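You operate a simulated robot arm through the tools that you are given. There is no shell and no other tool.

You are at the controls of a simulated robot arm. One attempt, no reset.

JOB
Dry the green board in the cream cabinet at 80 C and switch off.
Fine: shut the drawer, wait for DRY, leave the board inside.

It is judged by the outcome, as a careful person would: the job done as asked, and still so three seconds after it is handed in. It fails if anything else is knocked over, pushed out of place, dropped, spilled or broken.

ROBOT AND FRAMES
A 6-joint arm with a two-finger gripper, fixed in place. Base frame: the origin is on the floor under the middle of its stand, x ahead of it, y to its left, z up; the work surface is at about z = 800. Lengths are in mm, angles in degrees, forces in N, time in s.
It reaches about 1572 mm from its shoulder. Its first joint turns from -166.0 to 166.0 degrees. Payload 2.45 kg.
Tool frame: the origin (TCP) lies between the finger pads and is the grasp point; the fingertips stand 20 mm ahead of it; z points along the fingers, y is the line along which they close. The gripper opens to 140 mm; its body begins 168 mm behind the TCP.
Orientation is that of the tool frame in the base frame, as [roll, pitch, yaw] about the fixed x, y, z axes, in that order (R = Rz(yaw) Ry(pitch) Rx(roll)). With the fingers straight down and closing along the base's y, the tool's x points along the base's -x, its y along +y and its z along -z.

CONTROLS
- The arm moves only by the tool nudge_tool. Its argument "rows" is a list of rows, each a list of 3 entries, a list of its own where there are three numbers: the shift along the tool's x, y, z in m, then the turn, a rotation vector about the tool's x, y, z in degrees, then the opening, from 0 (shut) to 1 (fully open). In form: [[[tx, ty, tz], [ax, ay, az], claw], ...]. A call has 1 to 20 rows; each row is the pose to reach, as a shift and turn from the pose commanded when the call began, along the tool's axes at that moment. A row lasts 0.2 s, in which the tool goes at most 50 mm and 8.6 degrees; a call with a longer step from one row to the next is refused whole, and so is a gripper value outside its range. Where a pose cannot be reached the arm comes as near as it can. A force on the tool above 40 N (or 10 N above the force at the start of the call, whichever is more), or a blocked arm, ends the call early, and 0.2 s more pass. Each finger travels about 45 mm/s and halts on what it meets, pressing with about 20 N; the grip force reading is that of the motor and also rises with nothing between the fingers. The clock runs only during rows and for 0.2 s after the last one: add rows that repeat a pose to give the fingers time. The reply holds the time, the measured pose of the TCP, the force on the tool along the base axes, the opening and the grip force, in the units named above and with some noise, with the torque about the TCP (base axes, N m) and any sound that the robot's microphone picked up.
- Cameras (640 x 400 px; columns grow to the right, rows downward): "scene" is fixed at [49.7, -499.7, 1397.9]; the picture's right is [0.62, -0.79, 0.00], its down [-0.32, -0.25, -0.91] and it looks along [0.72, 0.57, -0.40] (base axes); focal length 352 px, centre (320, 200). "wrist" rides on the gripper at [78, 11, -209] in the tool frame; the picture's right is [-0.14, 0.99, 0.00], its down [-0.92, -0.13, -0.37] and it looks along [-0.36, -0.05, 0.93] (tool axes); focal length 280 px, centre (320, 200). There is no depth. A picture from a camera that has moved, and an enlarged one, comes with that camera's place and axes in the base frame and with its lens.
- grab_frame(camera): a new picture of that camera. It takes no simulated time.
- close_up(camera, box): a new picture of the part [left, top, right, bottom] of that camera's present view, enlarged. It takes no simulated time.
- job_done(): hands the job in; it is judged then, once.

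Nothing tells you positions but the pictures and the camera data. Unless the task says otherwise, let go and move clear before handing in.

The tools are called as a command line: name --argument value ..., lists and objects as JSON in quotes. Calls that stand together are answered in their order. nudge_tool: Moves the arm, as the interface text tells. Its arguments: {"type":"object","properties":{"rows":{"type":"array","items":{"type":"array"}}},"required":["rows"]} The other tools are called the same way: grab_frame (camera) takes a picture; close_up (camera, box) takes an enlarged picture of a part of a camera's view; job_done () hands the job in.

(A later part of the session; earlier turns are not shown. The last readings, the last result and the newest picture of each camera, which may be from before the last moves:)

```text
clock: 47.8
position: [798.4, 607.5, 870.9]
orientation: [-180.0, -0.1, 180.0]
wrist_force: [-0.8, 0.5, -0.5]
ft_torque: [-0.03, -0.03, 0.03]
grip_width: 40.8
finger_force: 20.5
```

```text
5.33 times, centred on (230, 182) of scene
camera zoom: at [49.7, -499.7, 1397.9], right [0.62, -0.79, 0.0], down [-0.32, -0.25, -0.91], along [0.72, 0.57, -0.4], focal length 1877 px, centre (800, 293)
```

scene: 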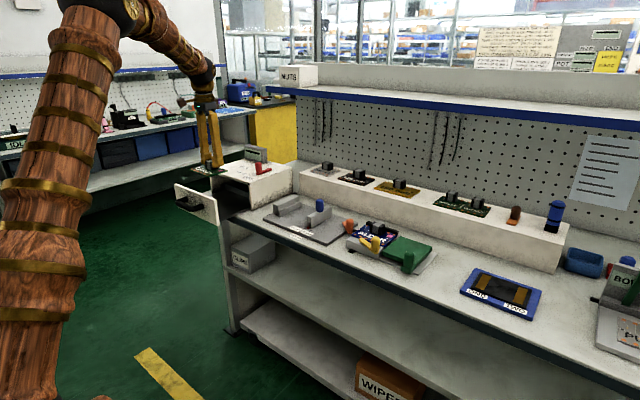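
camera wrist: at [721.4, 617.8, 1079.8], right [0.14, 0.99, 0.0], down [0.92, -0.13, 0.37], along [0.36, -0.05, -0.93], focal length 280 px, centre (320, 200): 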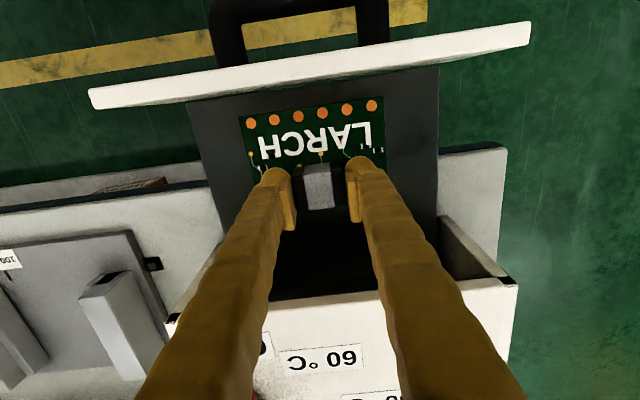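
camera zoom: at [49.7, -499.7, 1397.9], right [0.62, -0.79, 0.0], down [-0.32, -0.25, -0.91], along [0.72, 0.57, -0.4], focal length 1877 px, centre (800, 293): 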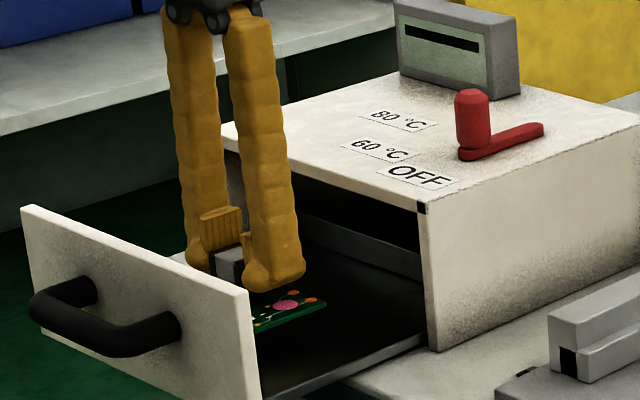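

The board is inside the drawer's footprint with no force yet. I'll lower it in small steps until it touches down.

nudge_tool --rows '[[[0, 0, 0.003], [0, 0, 0], 0.2], [[0, 0, 0.006], [0, 0, 0], 0.2], [[0, 0, 0.009], [0, 0, 0], 0.2], [[0, 0, 0.011], [0, 0, 0], 0.2], [[0, 0, 0.011], [0, 0, 0], 0.2]]'

close_up --camera "scene" --box '[200, 175, 260, 215]'

```text
clock: 49.0
position: [798.5, 606.9, 860.1]
orientation: [180.0, -0.2, -180.0]
wrist_force: [-0.9, 0.3, -1.1]
ft_torque: [0.0, -0.02, -0.06]
grip_width: 41.0
finger_force: 20.1
```

```text
10.00 times, centred on (230, 195) of scene
camera zoom: at [49.7, -499.7, 1397.9], right [0.62, -0.79, 0.0], down [-0.32, -0.25, -0.91], along [0.72, 0.57, -0.4], focal length 3519 px, centre (1220, 250)
```

zoom: 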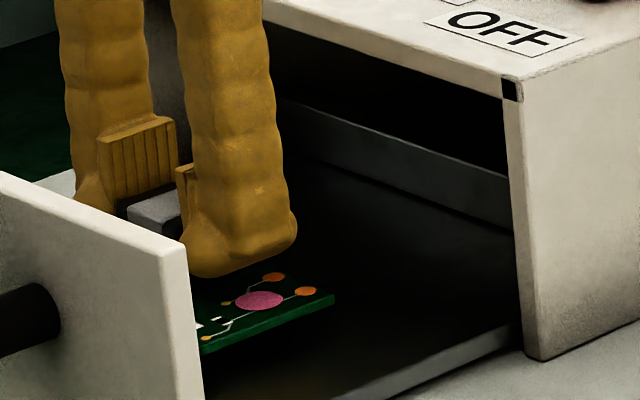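

It is still about 15 mm above the tray by my estimate. I'll keep lowering in small steps.

nudge_tool --rows '[[[0, 0, 0.003], [0, 0, 0], 0.2], [[0, 0, 0.006], [0, 0, 0], 0.2], [[0, 0, 0.008], [0, 0, 0], 0.2], [[0, 0, 0.008], [0, 0, 0], 0.2]]'

close_up --camera "scene" --box '[200, 175, 260, 215]'

```text
clock: 50.0
position: [797.8, 609.3, 853.1]
orientation: [180.0, -0.1, -180.0]
wrist_force: [0.0, 1.1, -1.4]
ft_torque: [-0.01, 0.02, 0.0]
grip_width: 40.9
finger_force: 20.1
```

```text
10.00 times, centred on (230, 195) of scene
camera zoom: at [49.7, -499.7, 1397.9], right [0.62, -0.79, 0.0], down [-0.32, -0.25, -0.91], along [0.72, 0.57, -0.4], focal length 3519 px, centre (1220, 250)
```

zoom: 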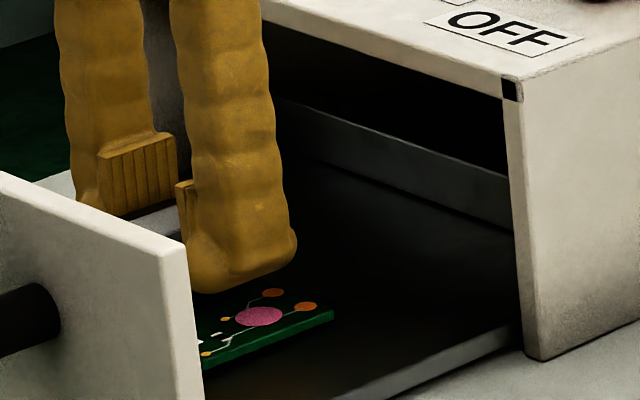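

Still no contact force. I'll continue down in 2 mm steps.

nudge_tool --rows '[[[0, 0, 0.002], [0, 0, 0], 0.2], [[0, 0, 0.004], [0, 0, 0], 0.2], [[0, 0, 0.006], [0, 0, 0], 0.2], [[0, 0, 0.006], [0, 0, 0], 0.2]]'

close_up --camera "scene" --box '[200, 175, 260, 215]'

```text
clock: 51.0
position: [797.8, 609.8, 847.0]
orientation: [180.0, -0.1, -180.0]
wrist_force: [2.8, 1.3, 21.6]
ft_torque: [0.06, -0.07, -0.02]
grip_width: 41.0
finger_force: 19.8
```

```text
10.00 times, centred on (230, 195) of scene
camera zoom: at [49.7, -499.7, 1397.9], right [0.62, -0.79, 0.0], down [-0.32, -0.25, -0.91], along [0.72, 0.57, -0.4], focal length 3519 px, centre (1220, 250)
```

zoom: 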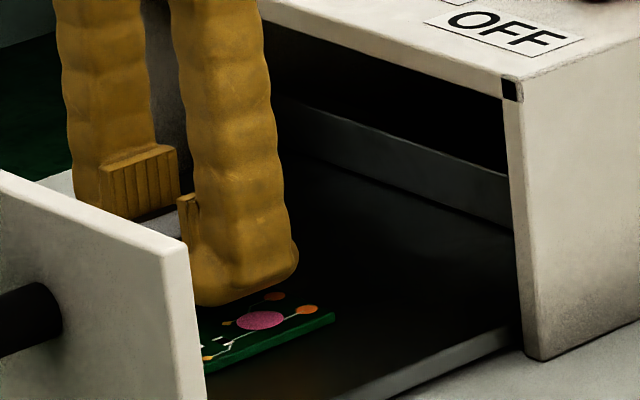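

The board has touched down (about 21 N). I'll ease up slightly, open the fingers and rise straight out.

nudge_tool --rows '[[[0, 0, -0.002], [0, 0, 0], 0.2], [[0, 0, -0.002], [0, 0, 0], 0.28], [[0, 0, -0.002], [0, 0, 0], 0.36], [[0, 0, -0.002], [0, 0, 0], 0.42], [[0, 0, -0.002], [0, 0, 0], 0.42], [[0, 0, -0.02], [0, 0, 0], 0.42], [[0, 0, -0.05], [0, 0, 0], 0.42], [[0, 0, -0.09], [0, 0, 0], 0.42], [[0, 0, -0.13], [0, 0, 0], 0.42], [[0, 0, -0.16], [0, 0, 0], 0.42], [[0, 0, -0.16], [0, 0, 0], 0.42]]'

grab_frame --camera "wrist"

close_up --camera "scene" --box '[165, 110, 325, 240]'

```text
clock: 53.4
position: [799.2, 607.8, 1006.4]
orientation: [-180.0, -0.2, -179.9]
wrist_force: [0.1, -0.2, -0.4]
ft_torque: [0.0, 0.02, -0.01]
grip_width: 58.8
finger_force: 0.0
```

```text
taken
camera wrist: at [721.6, 618.7, 1214.5], right [0.14, 0.99, 0.0], down [0.92, -0.13, 0.37], along [0.36, -0.05, -0.93], focal length 280 px, centre (320, 200)
```

wrist: 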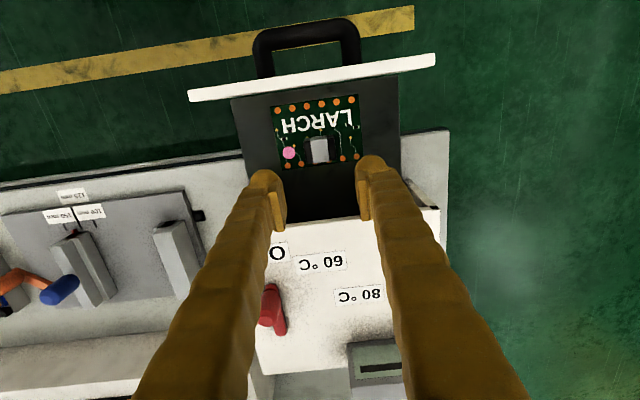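

```text
3.08 times, centred on (245, 175) of scene
camera zoom: at [49.7, -499.7, 1397.9], right [0.62, -0.79, 0.0], down [-0.32, -0.25, -0.91], along [0.72, 0.57, -0.4], focal length 1083 px, centre (551, 277)
```

zoom: 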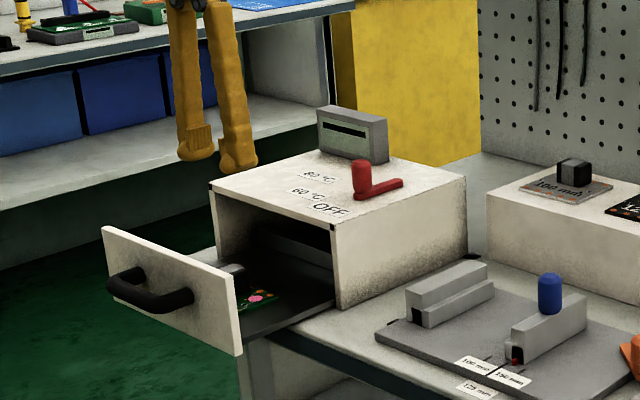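

LARCH is lying flat in the drawer. Next I'll go in front of the drawer with the fingers wide open, so the fingers can push the front panel shut on both sides of the handle.

nudge_tool --rows '[[[0.03, 0.002, 0], [0, 0, 0], 0.6], [[0.065, 0.002, 0], [0, 0, 0], 0.8], [[0.1, 0.002, 0], [0, 0, 0], 1], [[0.129, 0.002, 0], [0, 0, 0], 1], [[0.129, 0.002, 0.03], [0, 0, 0], 1], [[0.129, 0.002, 0.06], [0, 0, 0], 1], [[0.129, 0.002, 0.075], [0, 0, 0], 1], [[0.129, 0.002, 0.075], [0, 0, 0], 1]]'

grab_frame --camera "wrist"

close_up --camera "scene" --box '[150, 120, 290, 220]'

```text
clock: 55.2
position: [669.3, 609.7, 930.1]
orientation: [180.0, -0.2, 180.0]
wrist_force: [0.1, 0.5, -0.4]
ft_torque: [0.01, -0.03, 0.03]
grip_width: 139.9
finger_force: 0.0
```

```text
taken
camera wrist: at [593.1, 619.8, 1138.3], right [0.14, 0.99, 0.0], down [0.92, -0.13, 0.37], along [0.36, -0.05, -0.93], focal length 280 px, centre (320, 200)
```

wrist: 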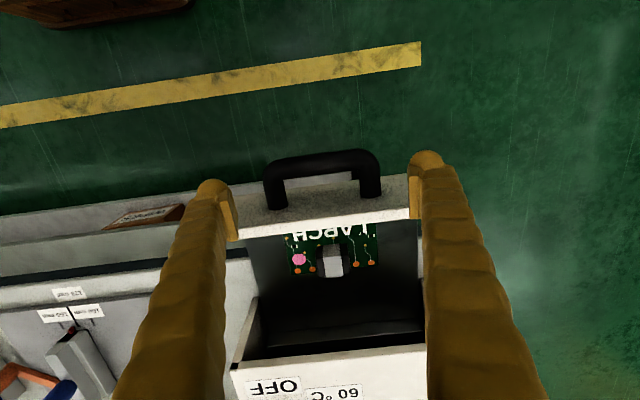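

```text
4.00 times, centred on (220, 170) of scene
camera zoom: at [49.7, -499.7, 1397.9], right [0.62, -0.79, 0.0], down [-0.32, -0.25, -0.91], along [0.72, 0.57, -0.4], focal length 1408 px, centre (720, 320)
```

zoom: 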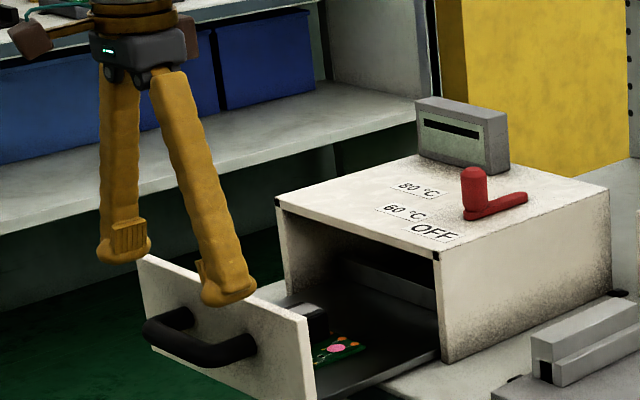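

The fingers straddle the handle with clearance. I'll descend to handle height and then push the drawer in steadily.

nudge_tool --rows '[[[0, 0, 0.03], [0, 0, 0], 1], [[0, 0, 0.06], [0, 0, 0], 1], [[0, 0, 0.068], [0, 0, 0], 1], [[-0.006, 0, 0.068], [0, 0, 0], 1], [[-0.012, 0, 0.068], [0, 0, 0], 1], [[-0.018, 0, 0.068], [0, 0, 0], 1], [[-0.026, 0, 0.068], [0, 0, 0], 1], [[-0.036, 0, 0.068], [0, 0, 0], 1], [[-0.046, 0, 0.068], [0, 0, 0], 1], [[-0.056, 0, 0.068], [0, 0, 0], 1], [[-0.066, 0, 0.068], [0, 0, 0], 1], [[-0.076, 0, 0.068], [0, 0, 0], 1], [[-0.086, 0, 0.068], [0, 0, 0], 1]]'

grab_frame --camera "wrist"

close_up --camera "scene" --box '[165, 120, 305, 220]'

```text
clock: 58.0
position: [754.9, 610.5, 862.0]
orientation: [179.9, -0.2, 179.9]
wrist_force: [-2.0, -0.5, -2.2]
ft_torque: [0.1, 0.01, -0.26]
grip_width: 139.9
finger_force: 0.2
```

```text
taken
camera wrist: at [678.4, 620.7, 1070.9], right [0.14, 0.99, 0.0], down [0.92, -0.13, 0.37], along [0.36, -0.05, -0.93], focal length 280 px, centre (320, 200)
```

wrist: 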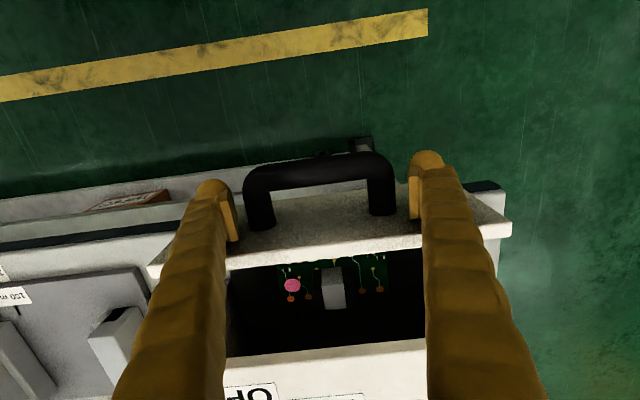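

```text
4.00 times, centred on (235, 170) of scene
camera zoom: at [49.7, -499.7, 1397.9], right [0.62, -0.79, 0.0], down [-0.32, -0.25, -0.91], along [0.72, 0.57, -0.4], focal length 1408 px, centre (660, 320)
```

zoom: 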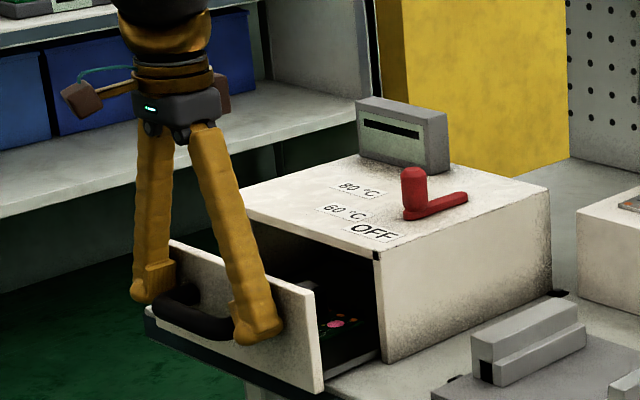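

The drawer is sliding in with only about 2 N of force and the board is riding along. I'll push most of the remaining way.

nudge_tool --rows '[[[-0.01, 0, 0], [0, 0, 0], 1], [[-0.02, 0, 0], [0, 0, 0], 1], [[-0.03, 0, 0], [0, 0, 0], 1], [[-0.04, 0, 0], [0, 0, 0], 1], [[-0.05, 0, 0], [0, 0, 0], 1], [[-0.058, 0, 0], [0, 0, 0], 1], [[-0.065, 0, 0], [0, 0, 0], 1], [[-0.065, 0, 0], [0, 0, 0], 1]]'

grab_frame --camera "wrist"

close_up --camera "scene" --box '[185, 120, 325, 220]'

```text
clock: 59.8
position: [819.8, 610.1, 863.5]
orientation: [180.0, -0.1, 179.9]
wrist_force: [-1.6, 0.9, -0.5]
ft_torque: [0.03, 0.0, -0.13]
grip_width: 139.5
finger_force: 0.1
```

```text
taken
camera wrist: at [743.6, 620.0, 1071.1], right [0.14, 0.99, 0.0], down [0.92, -0.13, 0.37], along [0.36, -0.05, -0.93], focal length 280 px, centre (320, 200)
```

wrist: 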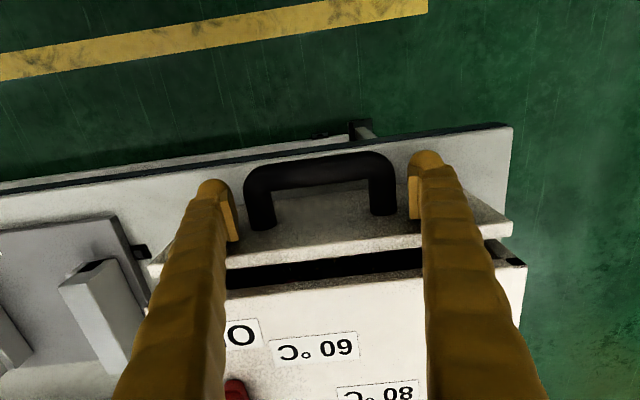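

```text
4.00 times, centred on (255, 170) of scene
camera zoom: at [49.7, -499.7, 1397.9], right [0.62, -0.79, 0.0], down [-0.32, -0.25, -0.91], along [0.72, 0.57, -0.4], focal length 1408 px, centre (580, 320)
```

zoom: 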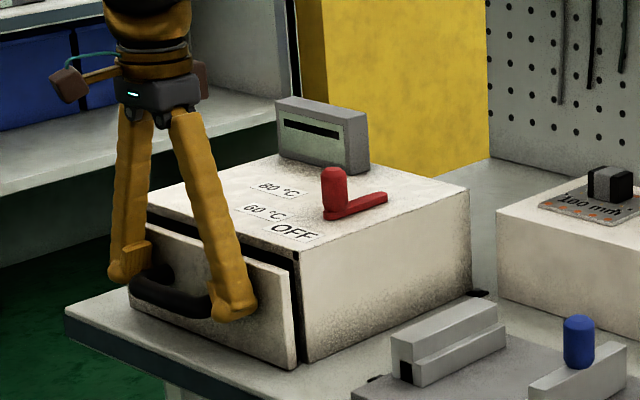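

There is a small gap left. I'll push the last part in fine steps.

nudge_tool --rows '[[[-0.004, 0, 0], [0, 0, 0], 1], [[-0.008, 0, 0], [0, 0, 0], 1], [[-0.01, 0, 0], [0, 0, 0], 1], [[-0.012, 0, 0], [0, 0, 0], 1], [[-0.012, 0, 0], [0, 0, 0], 1]]'

close_up --camera "scene" --box '[200, 150, 264, 200]'

close_up --camera "wrist" --box '[200, 180, 440, 330]'

```text
clock: 61.0
position: [830.5, 610.2, 862.0]
orientation: [180.0, -0.3, -180.0]
wrist_force: [-24.2, 0.3, -6.4]
ft_torque: [-0.01, 0.13, -0.47]
grip_width: 139.8
finger_force: 0.1
```

```text
8.00 times, centred on (232, 175) of scene
camera zoom: at [49.7, -499.7, 1397.9], right [0.62, -0.79, 0.0], down [-0.32, -0.25, -0.91], along [0.72, 0.57, -0.4], focal length 2815 px, centre (1024, 400)
```

zoom: 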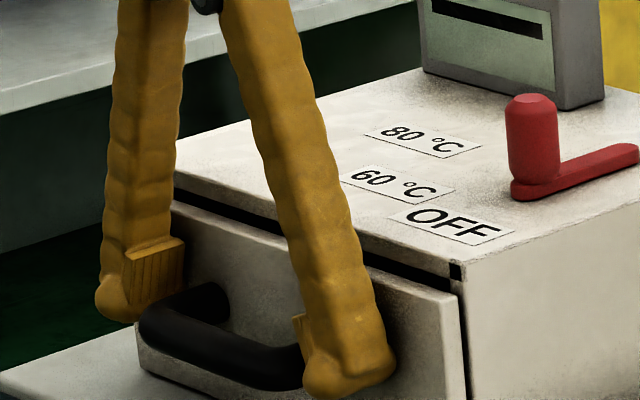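

```text
2.67 times, centred on (320, 255) of wrist
camera zoom: at [754.5, 621.0, 1070.6], right [0.14, 0.99, 0.0], down [0.92, -0.13, 0.36], along [0.36, -0.05, -0.93], focal length 748 px, centre (320, 53)
```

zoom: 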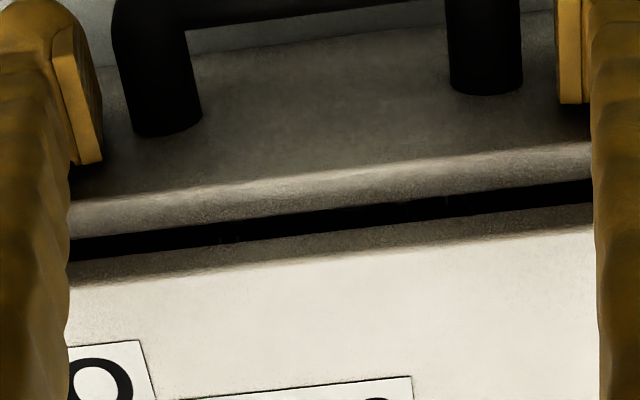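

The force rose to 24 N with the panel seated, so the drawer is shut. I'll back off, rise clear and check the drawer and the display.

nudge_tool --rows '[[[0.004, 0, 0], [0, 0, 0], 1], [[0.006, 0, 0], [0, 0, 0], 1], [[0.006, 0, -0.03], [0, 0, 0], 1], [[0.006, 0, -0.07], [0, 0, 0], 1], [[0.006, 0, -0.11], [0, 0, 0], 0.8], [[0.006, 0, -0.15], [0, 0, 0], 0.6], [[0.006, 0, -0.17], [0, 0, 0], 0.4], [[0.006, 0, -0.17], [0, 0, 0], 0.3]]'

close_up --camera "scene" --box '[200, 140, 296, 210]'

grab_frame --camera "wrist"

close_up --camera "wrist" --box '[200, 130, 480, 330]'

```text
clock: 62.8
position: [829.4, 609.6, 1033.2]
orientation: [-180.0, -0.3, 180.0]
wrist_force: [-0.2, 0.1, 0.3]
ft_torque: [0.0, 0.02, -0.01]
grip_width: 55.5
finger_force: 0.0
```

```text
5.71 times, centred on (248, 175) of scene
camera zoom: at [49.7, -499.7, 1397.9], right [0.62, -0.79, 0.0], down [-0.32, -0.25, -0.91], along [0.72, 0.57, -0.4], focal length 2011 px, centre (731, 343)
```

zoom: 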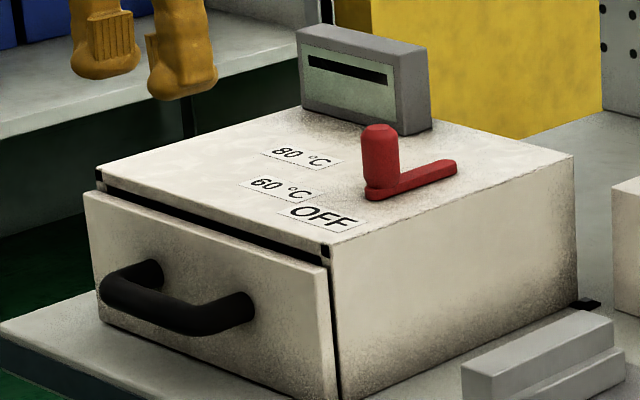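

```text
taken
camera wrist: at [751.3, 619.3, 1241.6], right [0.14, 0.99, 0.0], down [0.92, -0.13, 0.36], along [0.36, -0.05, -0.93], focal length 280 px, centre (320, 200)
```

wrist: 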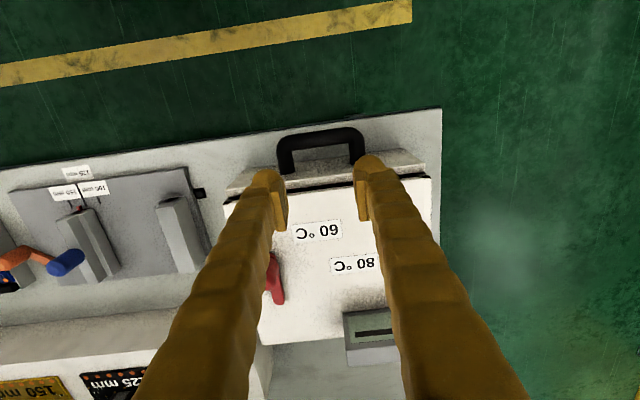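

```text
2.00 times, centred on (340, 230) of wrist
camera zoom: at [751.3, 619.3, 1241.6], right [0.14, 0.99, 0.0], down [0.92, -0.13, 0.36], along [0.36, -0.05, -0.93], focal length 561 px, centre (280, 140)
```

zoom: 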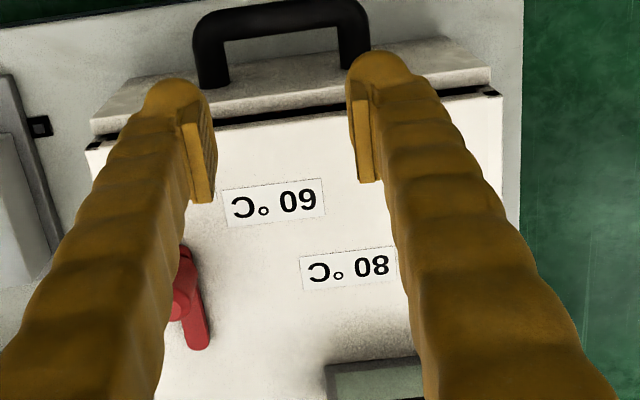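

The drawer sits as it did at the start, closed, with LARCH inside and the display blank. The red lever's pivot is near (1010, 522), OFF points along −x and 80 °C is about 75° toward +y. I'll move above its knob and line up.

nudge_tool --rows '[[[-0.03, -0.0215, 0], [0, 0, 0], 0.29], [[-0.06, -0.043, 0], [0, 0, 0], 0.29], [[-0.09, -0.0645, 0], [0, 0, 0], 0.29], [[-0.1207, -0.0868, 0], [0, 0, 0], 0.29], [[-0.1207, -0.0868, 0], [0, 0, 0], 0.29]]'

grab_frame --camera "wrist"

close_up --camera "wrist" --box '[220, 90, 420, 240]'

close_up --camera "scene" --box '[220, 110, 316, 180]'

```text
clock: 64.0
position: [947.3, 523.0, 1032.9]
orientation: [180.0, -0.2, -179.9]
wrist_force: [-1.0, 0.3, 0.2]
ft_torque: [0.01, 0.02, 0.0]
grip_width: 40.8
finger_force: 0.0
```

```text
taken
camera wrist: at [870.9, 534.2, 1241.4], right [0.14, 0.99, 0.0], down [0.92, -0.13, 0.37], along [0.36, -0.05, -0.93], focal length 280 px, centre (320, 200)
```

wrist: 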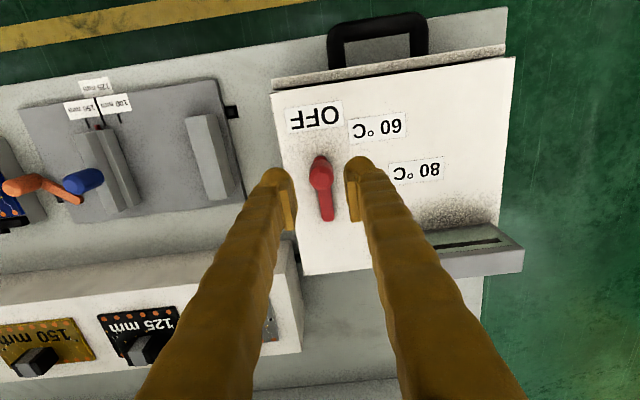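

```text
2.67 times, centred on (320, 165) of wrist
camera zoom: at [870.9, 534.2, 1241.4], right [0.14, 0.99, 0.0], down [0.92, -0.13, 0.37], along [0.36, -0.05, -0.93], focal length 748 px, centre (320, 293)
```

zoom: 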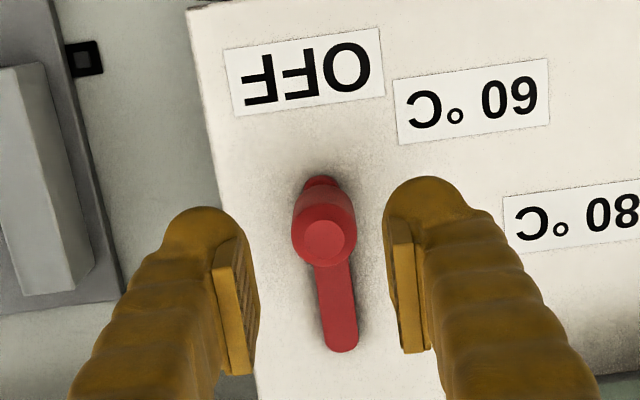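

```text
5.71 times, centred on (268, 145) of scene
camera zoom: at [49.7, -499.7, 1397.9], right [0.62, -0.79, 0.0], down [-0.32, -0.25, -0.91], along [0.72, 0.57, -0.4], focal length 2011 px, centre (617, 514)
```

zoom: 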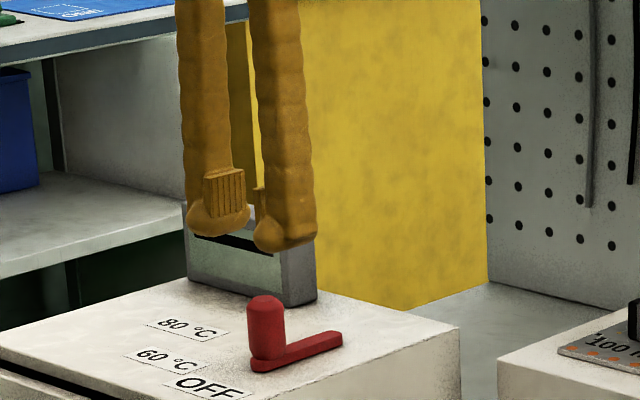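

The red knob is at about (956, 525, top 965), its pivot is near (1016, 523) and the 80 °C label is at about 71.5°. I'll lower the fingers around the knob and cage it loosely.

nudge_tool --rows '[[[-0.007, 0.0013, 0.025], [0, 0, 0], 0.29], [[-0.007, 0.0013, 0.05], [0, 0, 0], 0.29], [[-0.007, 0.0013, 0.072], [0, 0, 0], 0.29], [[-0.007, 0.0013, 0.072], [0, 0, 0], 0.25], [[-0.007, 0.0013, 0.072], [0, 0, 0], 0.21], [[-0.007, 0.0013, 0.072], [0, 0, 0], 0.21]]'

close_up --camera "wrist" --box '[220, 90, 420, 240]'

close_up --camera "scene" --box '[220, 110, 316, 180]'

```text
clock: 65.4
position: [953.7, 525.0, 959.6]
orientation: [-179.9, -0.1, -180.0]
wrist_force: [-0.4, -0.4, -0.4]
ft_torque: [-0.02, 0.0, -0.02]
grip_width: 29.3
finger_force: 0.0
```

```text
2.67 times, centred on (320, 165) of wrist
camera zoom: at [877.5, 535.2, 1168.3], right [0.14, 0.99, 0.0], down [0.92, -0.13, 0.37], along [0.36, -0.05, -0.93], focal length 748 px, centre (320, 293)
```

zoom: 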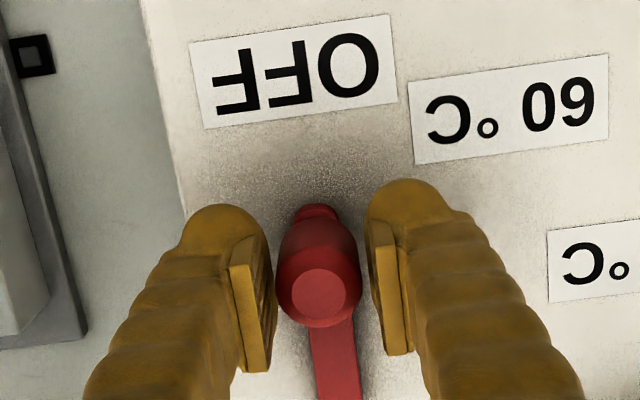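

```text
5.71 times, centred on (268, 145) of scene
camera zoom: at [49.7, -499.7, 1397.9], right [0.62, -0.79, 0.0], down [-0.32, -0.25, -0.91], along [0.72, 0.57, -0.4], focal length 2011 px, centre (617, 514)
```

zoom: 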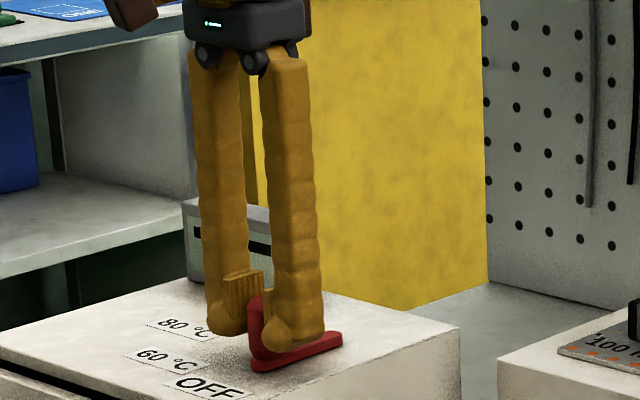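

The knob is caged. I'll start the swing toward 80 °C along the arc, 20° first, and check.

nudge_tool --rows '[[[-0.0002, 0.0053, 0], [0, 0, 5], 0.21], [[-0.0009, 0.0105, 0], [0, 0, 10], 0.21], [[-0.0021, 0.0157, 0], [0, 0, 15], 0.21], [[-0.0037, 0.0207, 0], [0, 0, 20], 0.21], [[-0.0037, 0.0207, 0], [0, 0, 20], 0.21]]'

close_up --camera "wrist" --box '[220, 90, 420, 240]'

close_up --camera "scene" --box '[220, 110, 316, 180]'

```text
clock: 66.6
position: [957.2, 544.7, 960.2]
orientation: [-180.0, -0.2, 160.0]
wrist_force: [-1.3, -1.8, -0.3]
ft_torque: [0.01, 0.02, 0.0]
grip_width: 30.5
finger_force: 0.8
```

```text
2.67 times, centred on (320, 165) of wrist
camera zoom: at [889.4, 581.3, 1168.1], right [0.47, 0.88, 0.0], down [0.82, -0.44, 0.37], along [0.32, -0.17, -0.93], focal length 748 px, centre (320, 293)
```

zoom: 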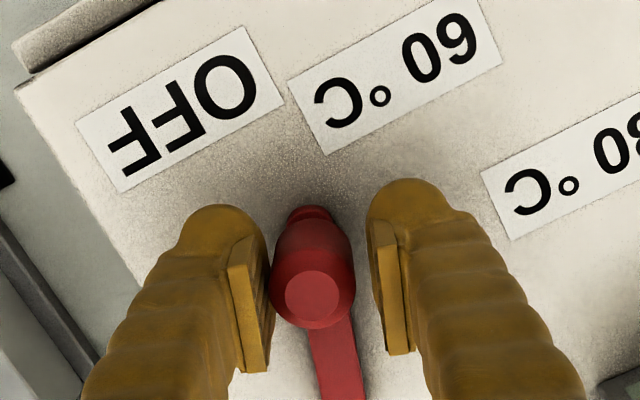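

```text
5.71 times, centred on (268, 145) of scene
camera zoom: at [49.7, -499.7, 1397.9], right [0.62, -0.79, 0.0], down [-0.32, -0.25, -0.91], along [0.72, 0.57, -0.4], focal length 2011 px, centre (617, 514)
```

zoom: 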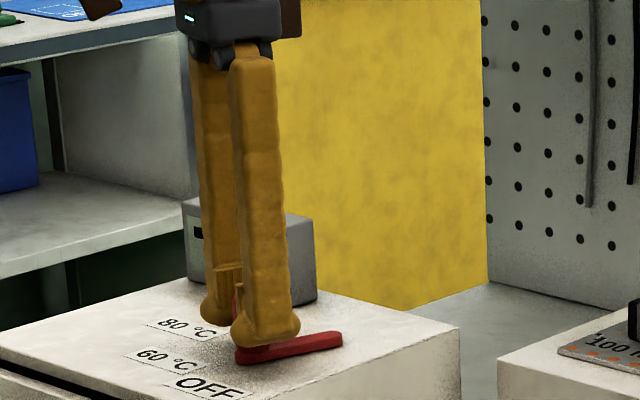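

The lever follows smoothly with about 2 N. I'll continue to about 55°.

nudge_tool --rows '[[[-0.0002, 0.0053, 0], [0, 0, 5], 0.21], [[-0.0009, 0.0105, 0], [0, 0, 10], 0.21], [[-0.0021, 0.0157, 0], [0, 0, 15], 0.21], [[-0.0037, 0.0207, 0], [0, 0, 20], 0.21], [[-0.0057, 0.0256, 0], [0, 0, 25], 0.21], [[-0.0081, 0.0303, 0], [0, 0, 30], 0.21], [[-0.0109, 0.0347, 0], [0, 0, 35], 0.21], [[-0.0109, 0.0347, 0], [0, 0, 35], 0.21]]'

grab_frame --camera "wrist"

close_up --camera "scene" --box '[220, 110, 316, 180]'

```text
clock: 68.4
position: [979.3, 574.8, 959.5]
orientation: [-179.8, 0.0, 124.9]
wrist_force: [-1.6, -0.2, -1.0]
ft_torque: [0.0, 0.02, 0.0]
grip_width: 30.4
finger_force: 0.7
```

```text
taken
camera wrist: at [944.9, 644.2, 1167.7], right [0.89, 0.46, 0.0], down [0.42, -0.83, 0.37], along [0.16, -0.33, -0.93], focal length 280 px, centre (320, 200)
```

wrist: 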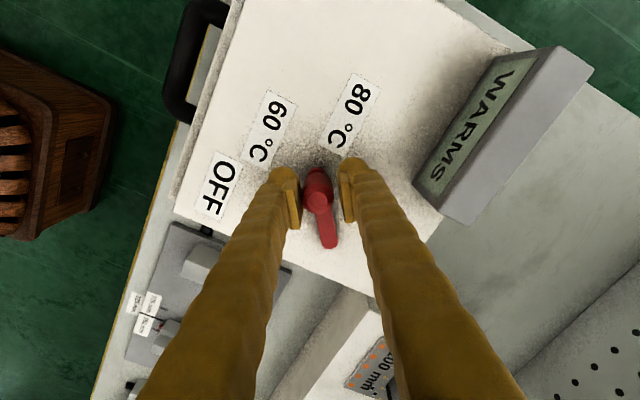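

```text
5.71 times, centred on (268, 145) of scene
camera zoom: at [49.7, -499.7, 1397.9], right [0.62, -0.79, 0.0], down [-0.32, -0.25, -0.91], along [0.72, 0.57, -0.4], focal length 2011 px, centre (617, 514)
```

zoom: 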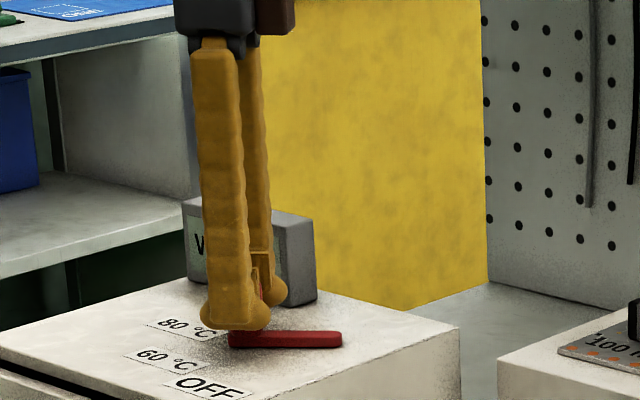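

The display now reads WARMS. I'll continue to the 80 °C mark.

nudge_tool --rows '[[[-0.0002, 0.0053, 0], [0, 0, 5], 0.21], [[-0.0009, 0.0105, 0], [0, 0, 10], 0.21], [[-0.0021, 0.0157, 0], [0, 0, 15], 0.21], [[-0.0029, 0.0187, 0], [0, 0, 18], 0.21], [[-0.0029, 0.0187, 0], [0, 0, 18], 0.21]]'

grab_frame --camera "wrist"

close_up --camera "wrist" --box '[220, 60, 420, 270]'

```text
clock: 69.6
position: [996.3, 583.1, 959.4]
orientation: [-179.7, -0.1, 107.0]
wrist_force: [-0.6, -0.7, -0.7]
ft_torque: [0.0, 0.03, 0.05]
grip_width: 30.5
finger_force: 0.8
```

```text
taken
camera wrist: at [985.9, 659.9, 1168.6], right [0.99, 0.16, 0.0], down [0.15, -0.92, 0.37], along [0.05, -0.36, -0.93], focal length 280 px, centre (320, 200)
```

wrist: 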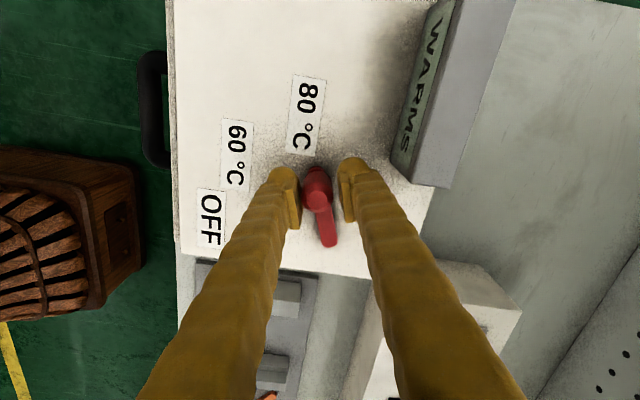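

```text
1.90 times, centred on (320, 165) of wrist
camera zoom: at [985.9, 659.9, 1168.6], right [0.99, 0.16, 0.0], down [0.15, -0.92, 0.37], along [0.05, -0.36, -0.93], focal length 534 px, centre (320, 267)
```

zoom: 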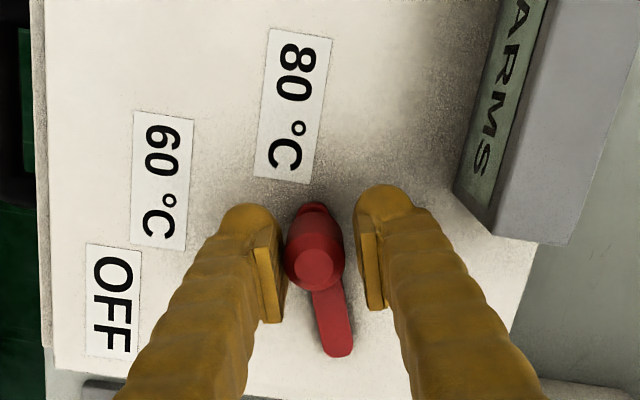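

The lever is at about 70°, on the 80 °C mark (label at ~71°). I'll open the fingers, rise clear and read the display.

nudge_tool --rows '[[[0, 0, 0], [0, 0, 0], 0.26], [[0, 0, 0], [0, 0, 0], 0.3], [[0, 0, -0.03], [0, 0, 0], 0.3], [[0, 0, -0.07], [0, 0, 0], 0.3], [[0, 0, -0.07], [0, 0, 0], 0.3]]'

grab_frame --camera "wrist"

close_up --camera "wrist" --box '[340, 0, 520, 200]'

close_up --camera "scene" --box '[220, 110, 316, 180]'

```text
clock: 70.8
position: [994.1, 582.8, 1029.8]
orientation: [-179.8, -0.1, 107.0]
wrist_force: [-1.0, -0.3, 0.6]
ft_torque: [-0.02, 0.02, 0.03]
grip_width: 42.1
finger_force: 0.1
```

```text
taken
camera wrist: at [984.3, 659.6, 1237.3], right [0.99, 0.16, 0.0], down [0.15, -0.92, 0.37], along [0.06, -0.36, -0.93], focal length 280 px, centre (320, 200)
```

wrist: 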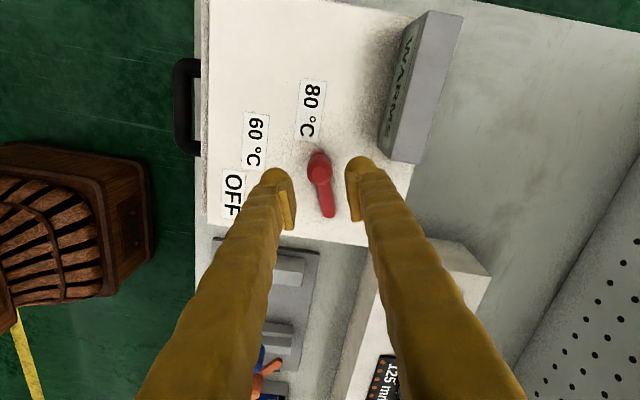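

```text
2.00 times, centred on (430, 100) of wrist
camera zoom: at [984.3, 659.6, 1237.3], right [0.99, 0.16, 0.0], down [0.15, -0.92, 0.37], along [0.06, -0.36, -0.93], focal length 561 px, centre (100, 400)
```

zoom: 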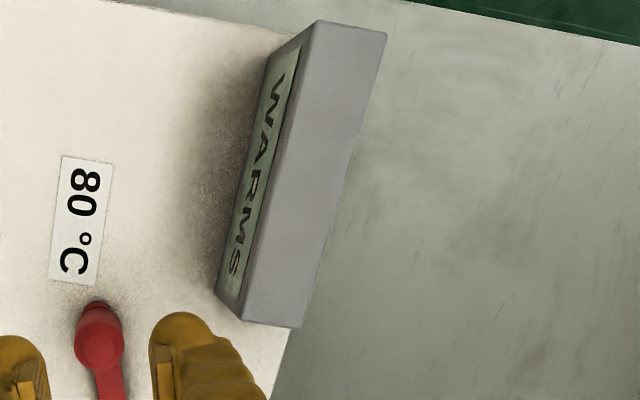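

```text
5.71 times, centred on (268, 145) of scene
camera zoom: at [49.7, -499.7, 1397.9], right [0.62, -0.79, 0.0], down [-0.32, -0.25, -0.91], along [0.72, 0.57, -0.4], focal length 2011 px, centre (617, 514)
```

zoom: 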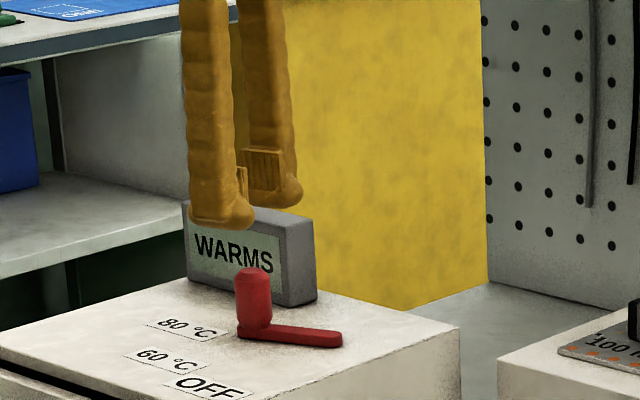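

The cabinet shows WARMS at the 80 °C setting. I'll wait in place and watch the display.

nudge_tool --rows '[[[0, 0, -0.02], [0, 0, 0], 0.3], [[0.03, 0, -0.04], [0, 0, 0], 0.3], [[0.06, 0, -0.06], [0, 0, 0], 0.3], [[0.06, 0, -0.06], [0, 0, 0], 0.3], [[0.06, 0, -0.06], [0, 0, 0], 0.3], [[0.06, 0, -0.06], [0, 0, 0], 0.3], [[0.06, 0, -0.06], [0, 0, 0], 0.3], [[0.06, 0, -0.06], [0, 0, 0], 0.3], [[0.06, 0, -0.06], [0, 0, 0], 0.3], [[0.06, 0, -0.06], [0, 0, 0], 0.3], [[0.06, 0, -0.06], [0, 0, 0], 0.3], [[0.06, 0, -0.06], [0, 0, 0], 0.3], [[0.06, 0, -0.06], [0, 0, 0], 0.3], [[0.06, 0, -0.06], [0, 0, 0], 0.3], [[0.06, 0, -0.06], [0, 0, 0], 0.3]]'

close_up --camera "scene" --box '[220, 110, 316, 180]'

grab_frame --camera "wrist"

```text
clock: 74.0
position: [979.9, 638.8, 1090.8]
orientation: [-179.7, -0.1, 107.0]
wrist_force: [-0.2, -1.1, -0.4]
ft_torque: [0.03, -0.01, 0.0]
grip_width: 42.1
finger_force: 0.0
```

```text
5.71 times, centred on (268, 145) of scene
camera zoom: at [49.7, -499.7, 1397.9], right [0.62, -0.79, 0.0], down [-0.32, -0.25, -0.91], along [0.72, 0.57, -0.4], focal length 2011 px, centre (617, 514)
```

zoom: 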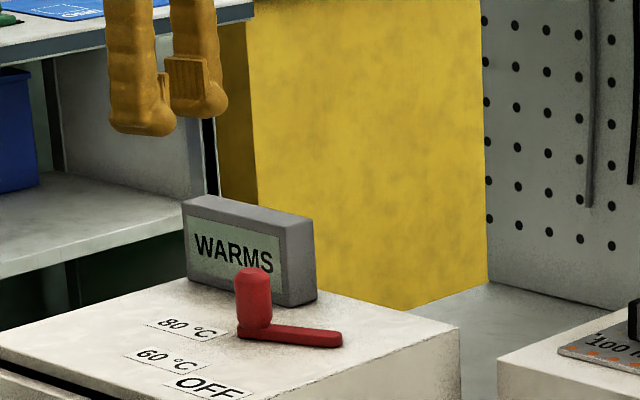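

```text
taken
camera wrist: at [968.0, 715.5, 1298.9], right [0.99, 0.16, 0.0], down [0.15, -0.92, 0.37], along [0.05, -0.36, -0.93], focal length 280 px, centre (320, 200)
```

wrist: 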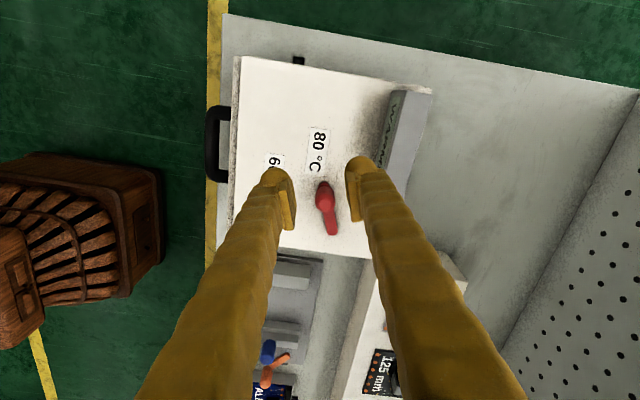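

Still WARMS, and the hand is clear of the display. I'll keep waiting.

nudge_tool --rows '[[[0, 0, 0], [0, 0, 0], 0.3], [[0, 0, 0], [0, 0, 0], 0.3], [[0, 0, 0], [0, 0, 0], 0.3], [[0, 0, 0], [0, 0, 0], 0.3], [[0, 0, 0], [0, 0, 0], 0.3], [[0, 0, 0], [0, 0, 0], 0.3], [[0, 0, 0], [0, 0, 0], 0.3], [[0, 0, 0], [0, 0, 0], 0.3], [[0, 0, 0], [0, 0, 0], 0.3], [[0, 0, 0], [0, 0, 0], 0.3], [[0, 0, 0], [0, 0, 0], 0.3], [[0, 0, 0], [0, 0, 0], 0.3], [[0, 0, 0], [0, 0, 0], 0.3], [[0, 0, 0], [0, 0, 0], 0.3], [[0, 0, 0], [0, 0, 0], 0.3], [[0, 0, 0], [0, 0, 0], 0.3], [[0, 0, 0], [0, 0, 0], 0.3], [[0, 0, 0], [0, 0, 0], 0.3], [[0, 0, 0], [0, 0, 0], 0.3], [[0, 0, 0], [0, 0, 0], 0.3]]'

close_up --camera "scene" --box '[220, 110, 316, 180]'

```text
clock: 78.2
position: [978.1, 638.1, 1090.3]
orientation: [-179.8, -0.2, 106.9]
wrist_force: [-1.2, -0.6, -0.7]
ft_torque: [-0.02, 0.01, 0.0]
grip_width: 41.9
finger_force: 0.0
```

```text
5.71 times, centred on (268, 145) of scene
camera zoom: at [49.7, -499.7, 1397.9], right [0.62, -0.79, 0.0], down [-0.32, -0.25, -0.91], along [0.72, 0.57, -0.4], focal length 2011 px, centre (617, 514)
```

zoom: 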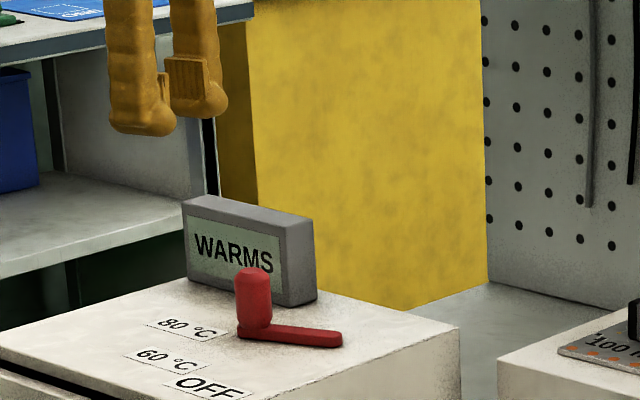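

Still WARMS. I'll keep waiting.

nudge_tool --rows '[[[0, 0, 0], [0, 0, 0], 0.3], [[0, 0, 0], [0, 0, 0], 0.3], [[0, 0, 0], [0, 0, 0], 0.3], [[0, 0, 0], [0, 0, 0], 0.3], [[0, 0, 0], [0, 0, 0], 0.3], [[0, 0, 0], [0, 0, 0], 0.3], [[0, 0, 0], [0, 0, 0], 0.3], [[0, 0, 0], [0, 0, 0], 0.3], [[0, 0, 0], [0, 0, 0], 0.3], [[0, 0, 0], [0, 0, 0], 0.3], [[0, 0, 0], [0, 0, 0], 0.3], [[0, 0, 0], [0, 0, 0], 0.3], [[0, 0, 0], [0, 0, 0], 0.3], [[0, 0, 0], [0, 0, 0], 0.3], [[0, 0, 0], [0, 0, 0], 0.3], [[0, 0, 0], [0, 0, 0], 0.3], [[0, 0, 0], [0, 0, 0], 0.3], [[0, 0, 0], [0, 0, 0], 0.3], [[0, 0, 0], [0, 0, 0], 0.3], [[0, 0, 0], [0, 0, 0], 0.3]]'

close_up --camera "scene" --box '[220, 110, 316, 180]'

```text
clock: 82.4
position: [979.0, 638.0, 1090.9]
orientation: [-179.7, -0.1, 107.0]
wrist_force: [-0.4, 0.0, 0.5]
ft_torque: [-0.01, -0.01, 0.0]
grip_width: 41.8
finger_force: 0.0
```

```text
5.71 times, centred on (268, 145) of scene
camera zoom: at [49.7, -499.7, 1397.9], right [0.62, -0.79, 0.0], down [-0.32, -0.25, -0.91], along [0.72, 0.57, -0.4], focal length 2011 px, centre (617, 514)
```

zoom: 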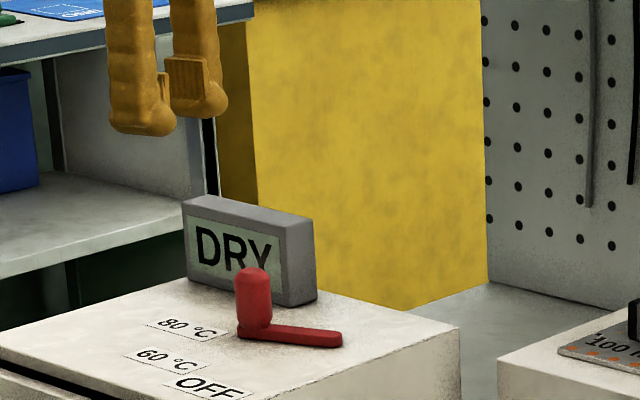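

The display shows DRY. I'll go back over the red knob at the 80 °C position to switch it off.

nudge_tool --rows '[[[-0.03, 0, 0.03], [0, 0, 0], 0.3], [[-0.06, 0, 0.06], [0, 0, 0], 0.3], [[-0.061, -0.001, 0.09], [0, 0, 0], 0.3], [[-0.061, -0.001, 0.128], [0, 0, 0], 0.3], [[-0.061, -0.001, 0.128], [0, 0, 0], 0.25], [[-0.061, -0.001, 0.128], [0, 0, 0], 0.21], [[-0.061, -0.001, 0.128], [0, 0, 0], 0.21]]'

close_up --camera "wrist" --box '[220, 60, 420, 270]'

close_up --camera "scene" --box '[220, 110, 316, 180]'

```text
clock: 84.0
position: [996.2, 581.3, 961.4]
orientation: [-179.8, -0.2, 107.0]
wrist_force: [-0.1, 0.0, 0.2]
ft_torque: [0.01, 0.05, -0.01]
grip_width: 29.6
finger_force: 0.0
```

```text
1.90 times, centred on (320, 165) of wrist
camera zoom: at [985.1, 658.5, 1169.8], right [0.99, 0.16, 0.0], down [0.15, -0.92, 0.37], along [0.06, -0.36, -0.93], focal length 534 px, centre (320, 267)
```

zoom: 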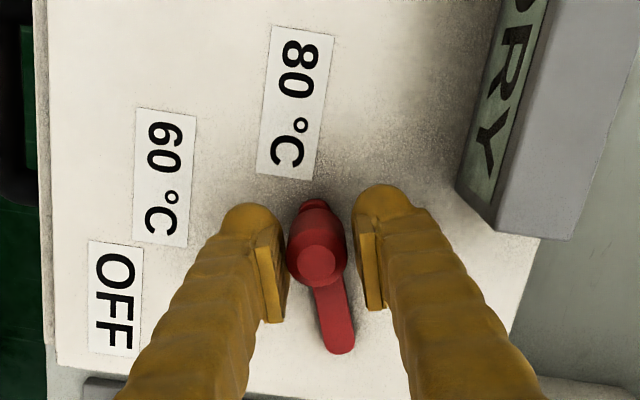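

```text
5.71 times, centred on (268, 145) of scene
camera zoom: at [49.7, -499.7, 1397.9], right [0.62, -0.79, 0.0], down [-0.32, -0.25, -0.91], along [0.72, 0.57, -0.4], focal length 2011 px, centre (617, 514)
```

zoom: 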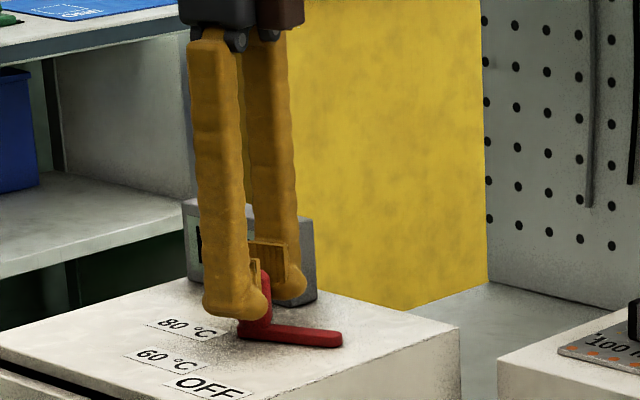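

The knob is caged again. I'll swing the lever back toward OFF, first half.

nudge_tool --rows '[[[-0.0002, -0.0053, 0], [0, 0, -5], 0.21], [[-0.0009, -0.0105, 0], [0, 0, -10], 0.21], [[-0.0021, -0.0157, 0], [0, 0, -15], 0.21], [[-0.0037, -0.0207, 0], [0, 0, -20], 0.21], [[-0.0057, -0.0256, 0], [0, 0, -25], 0.21], [[-0.0081, -0.0303, 0], [0, 0, -30], 0.21], [[-0.0109, -0.0347, 0], [0, 0, -35], 0.21], [[-0.0142, -0.0389, 0], [0, 0, -40], 0.21], [[-0.0142, -0.0389, 0], [0, 0, -40], 0.21]]'

close_up --camera "wrist" --box '[220, 60, 420, 270]'

```text
clock: 86.0
position: [961.7, 556.0, 961.3]
orientation: [-180.0, -0.2, 147.1]
wrist_force: [0.6, -0.3, 1.0]
ft_torque: [-0.02, -0.02, 0.03]
grip_width: 30.2
finger_force: 0.0
```

```text
1.90 times, centred on (320, 165) of wrist
camera zoom: at [904.7, 607.0, 1169.9], right [0.65, 0.76, 0.0], down [0.7, -0.61, 0.37], along [0.28, -0.24, -0.93], focal length 534 px, centre (320, 267)
```

zoom: 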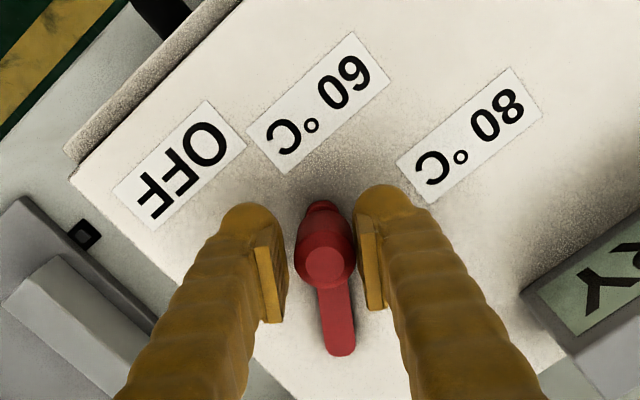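

The lever is near 35°. I'll swing the second half back to OFF.

nudge_tool --rows '[[[-0.0002, -0.0053, 0], [0, 0, -5], 0.21], [[-0.0009, -0.0105, 0], [0, 0, -10], 0.21], [[-0.0021, -0.0157, 0], [0, 0, -15], 0.21], [[-0.0037, -0.0207, 0], [0, 0, -20], 0.21], [[-0.0057, -0.0256, 0], [0, 0, -25], 0.21], [[-0.0081, -0.0303, 0], [0, 0, -30], 0.21], [[-0.0099, -0.033, 0], [0, 0, -33], 0.21], [[-0.0109, -0.0347, 0], [0, 0, -35], 0.21], [[-0.0109, -0.0347, 0], [0, 0, -35], 0.21]]'

close_up --camera "wrist" --box '[220, 60, 420, 270]'

close_up --camera "scene" --box '[220, 110, 316, 180]'

```text
clock: 88.0
position: [951.7, 521.2, 961.4]
orientation: [180.0, -0.2, -178.0]
wrist_force: [0.3, 3.0, 0.8]
ft_torque: [0.03, 0.0, 0.0]
grip_width: 31.4
finger_force: 1.6
```

```text
1.90 times, centred on (320, 165) of wrist
camera zoom: at [875.8, 528.8, 1169.9], right [0.1, 0.99, 0.0], down [0.93, -0.1, 0.36], along [0.36, -0.04, -0.93], focal length 534 px, centre (320, 267)
```

zoom: 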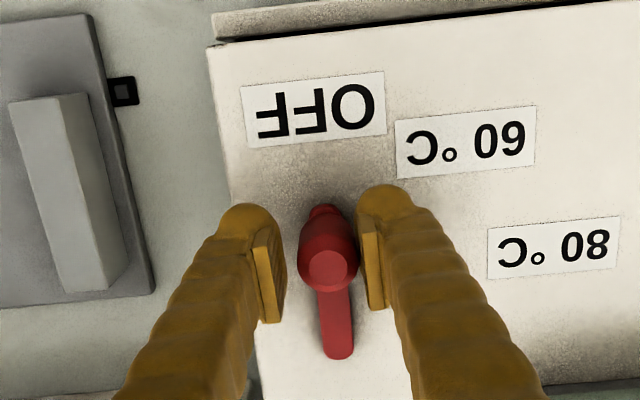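

```text
5.71 times, centred on (268, 145) of scene
camera zoom: at [49.7, -499.7, 1397.9], right [0.62, -0.79, 0.0], down [-0.32, -0.25, -0.91], along [0.72, 0.57, -0.4], focal length 2011 px, centre (617, 514)
```

zoom: 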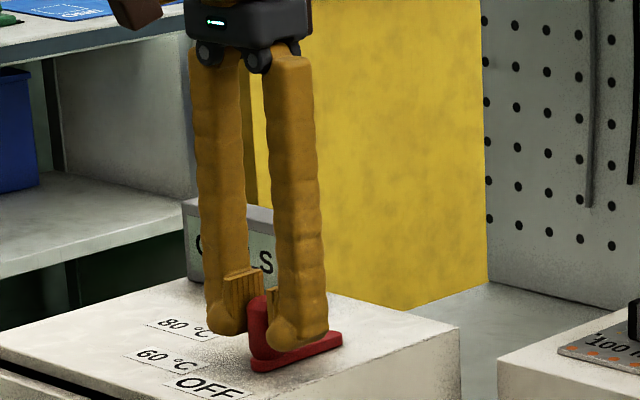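

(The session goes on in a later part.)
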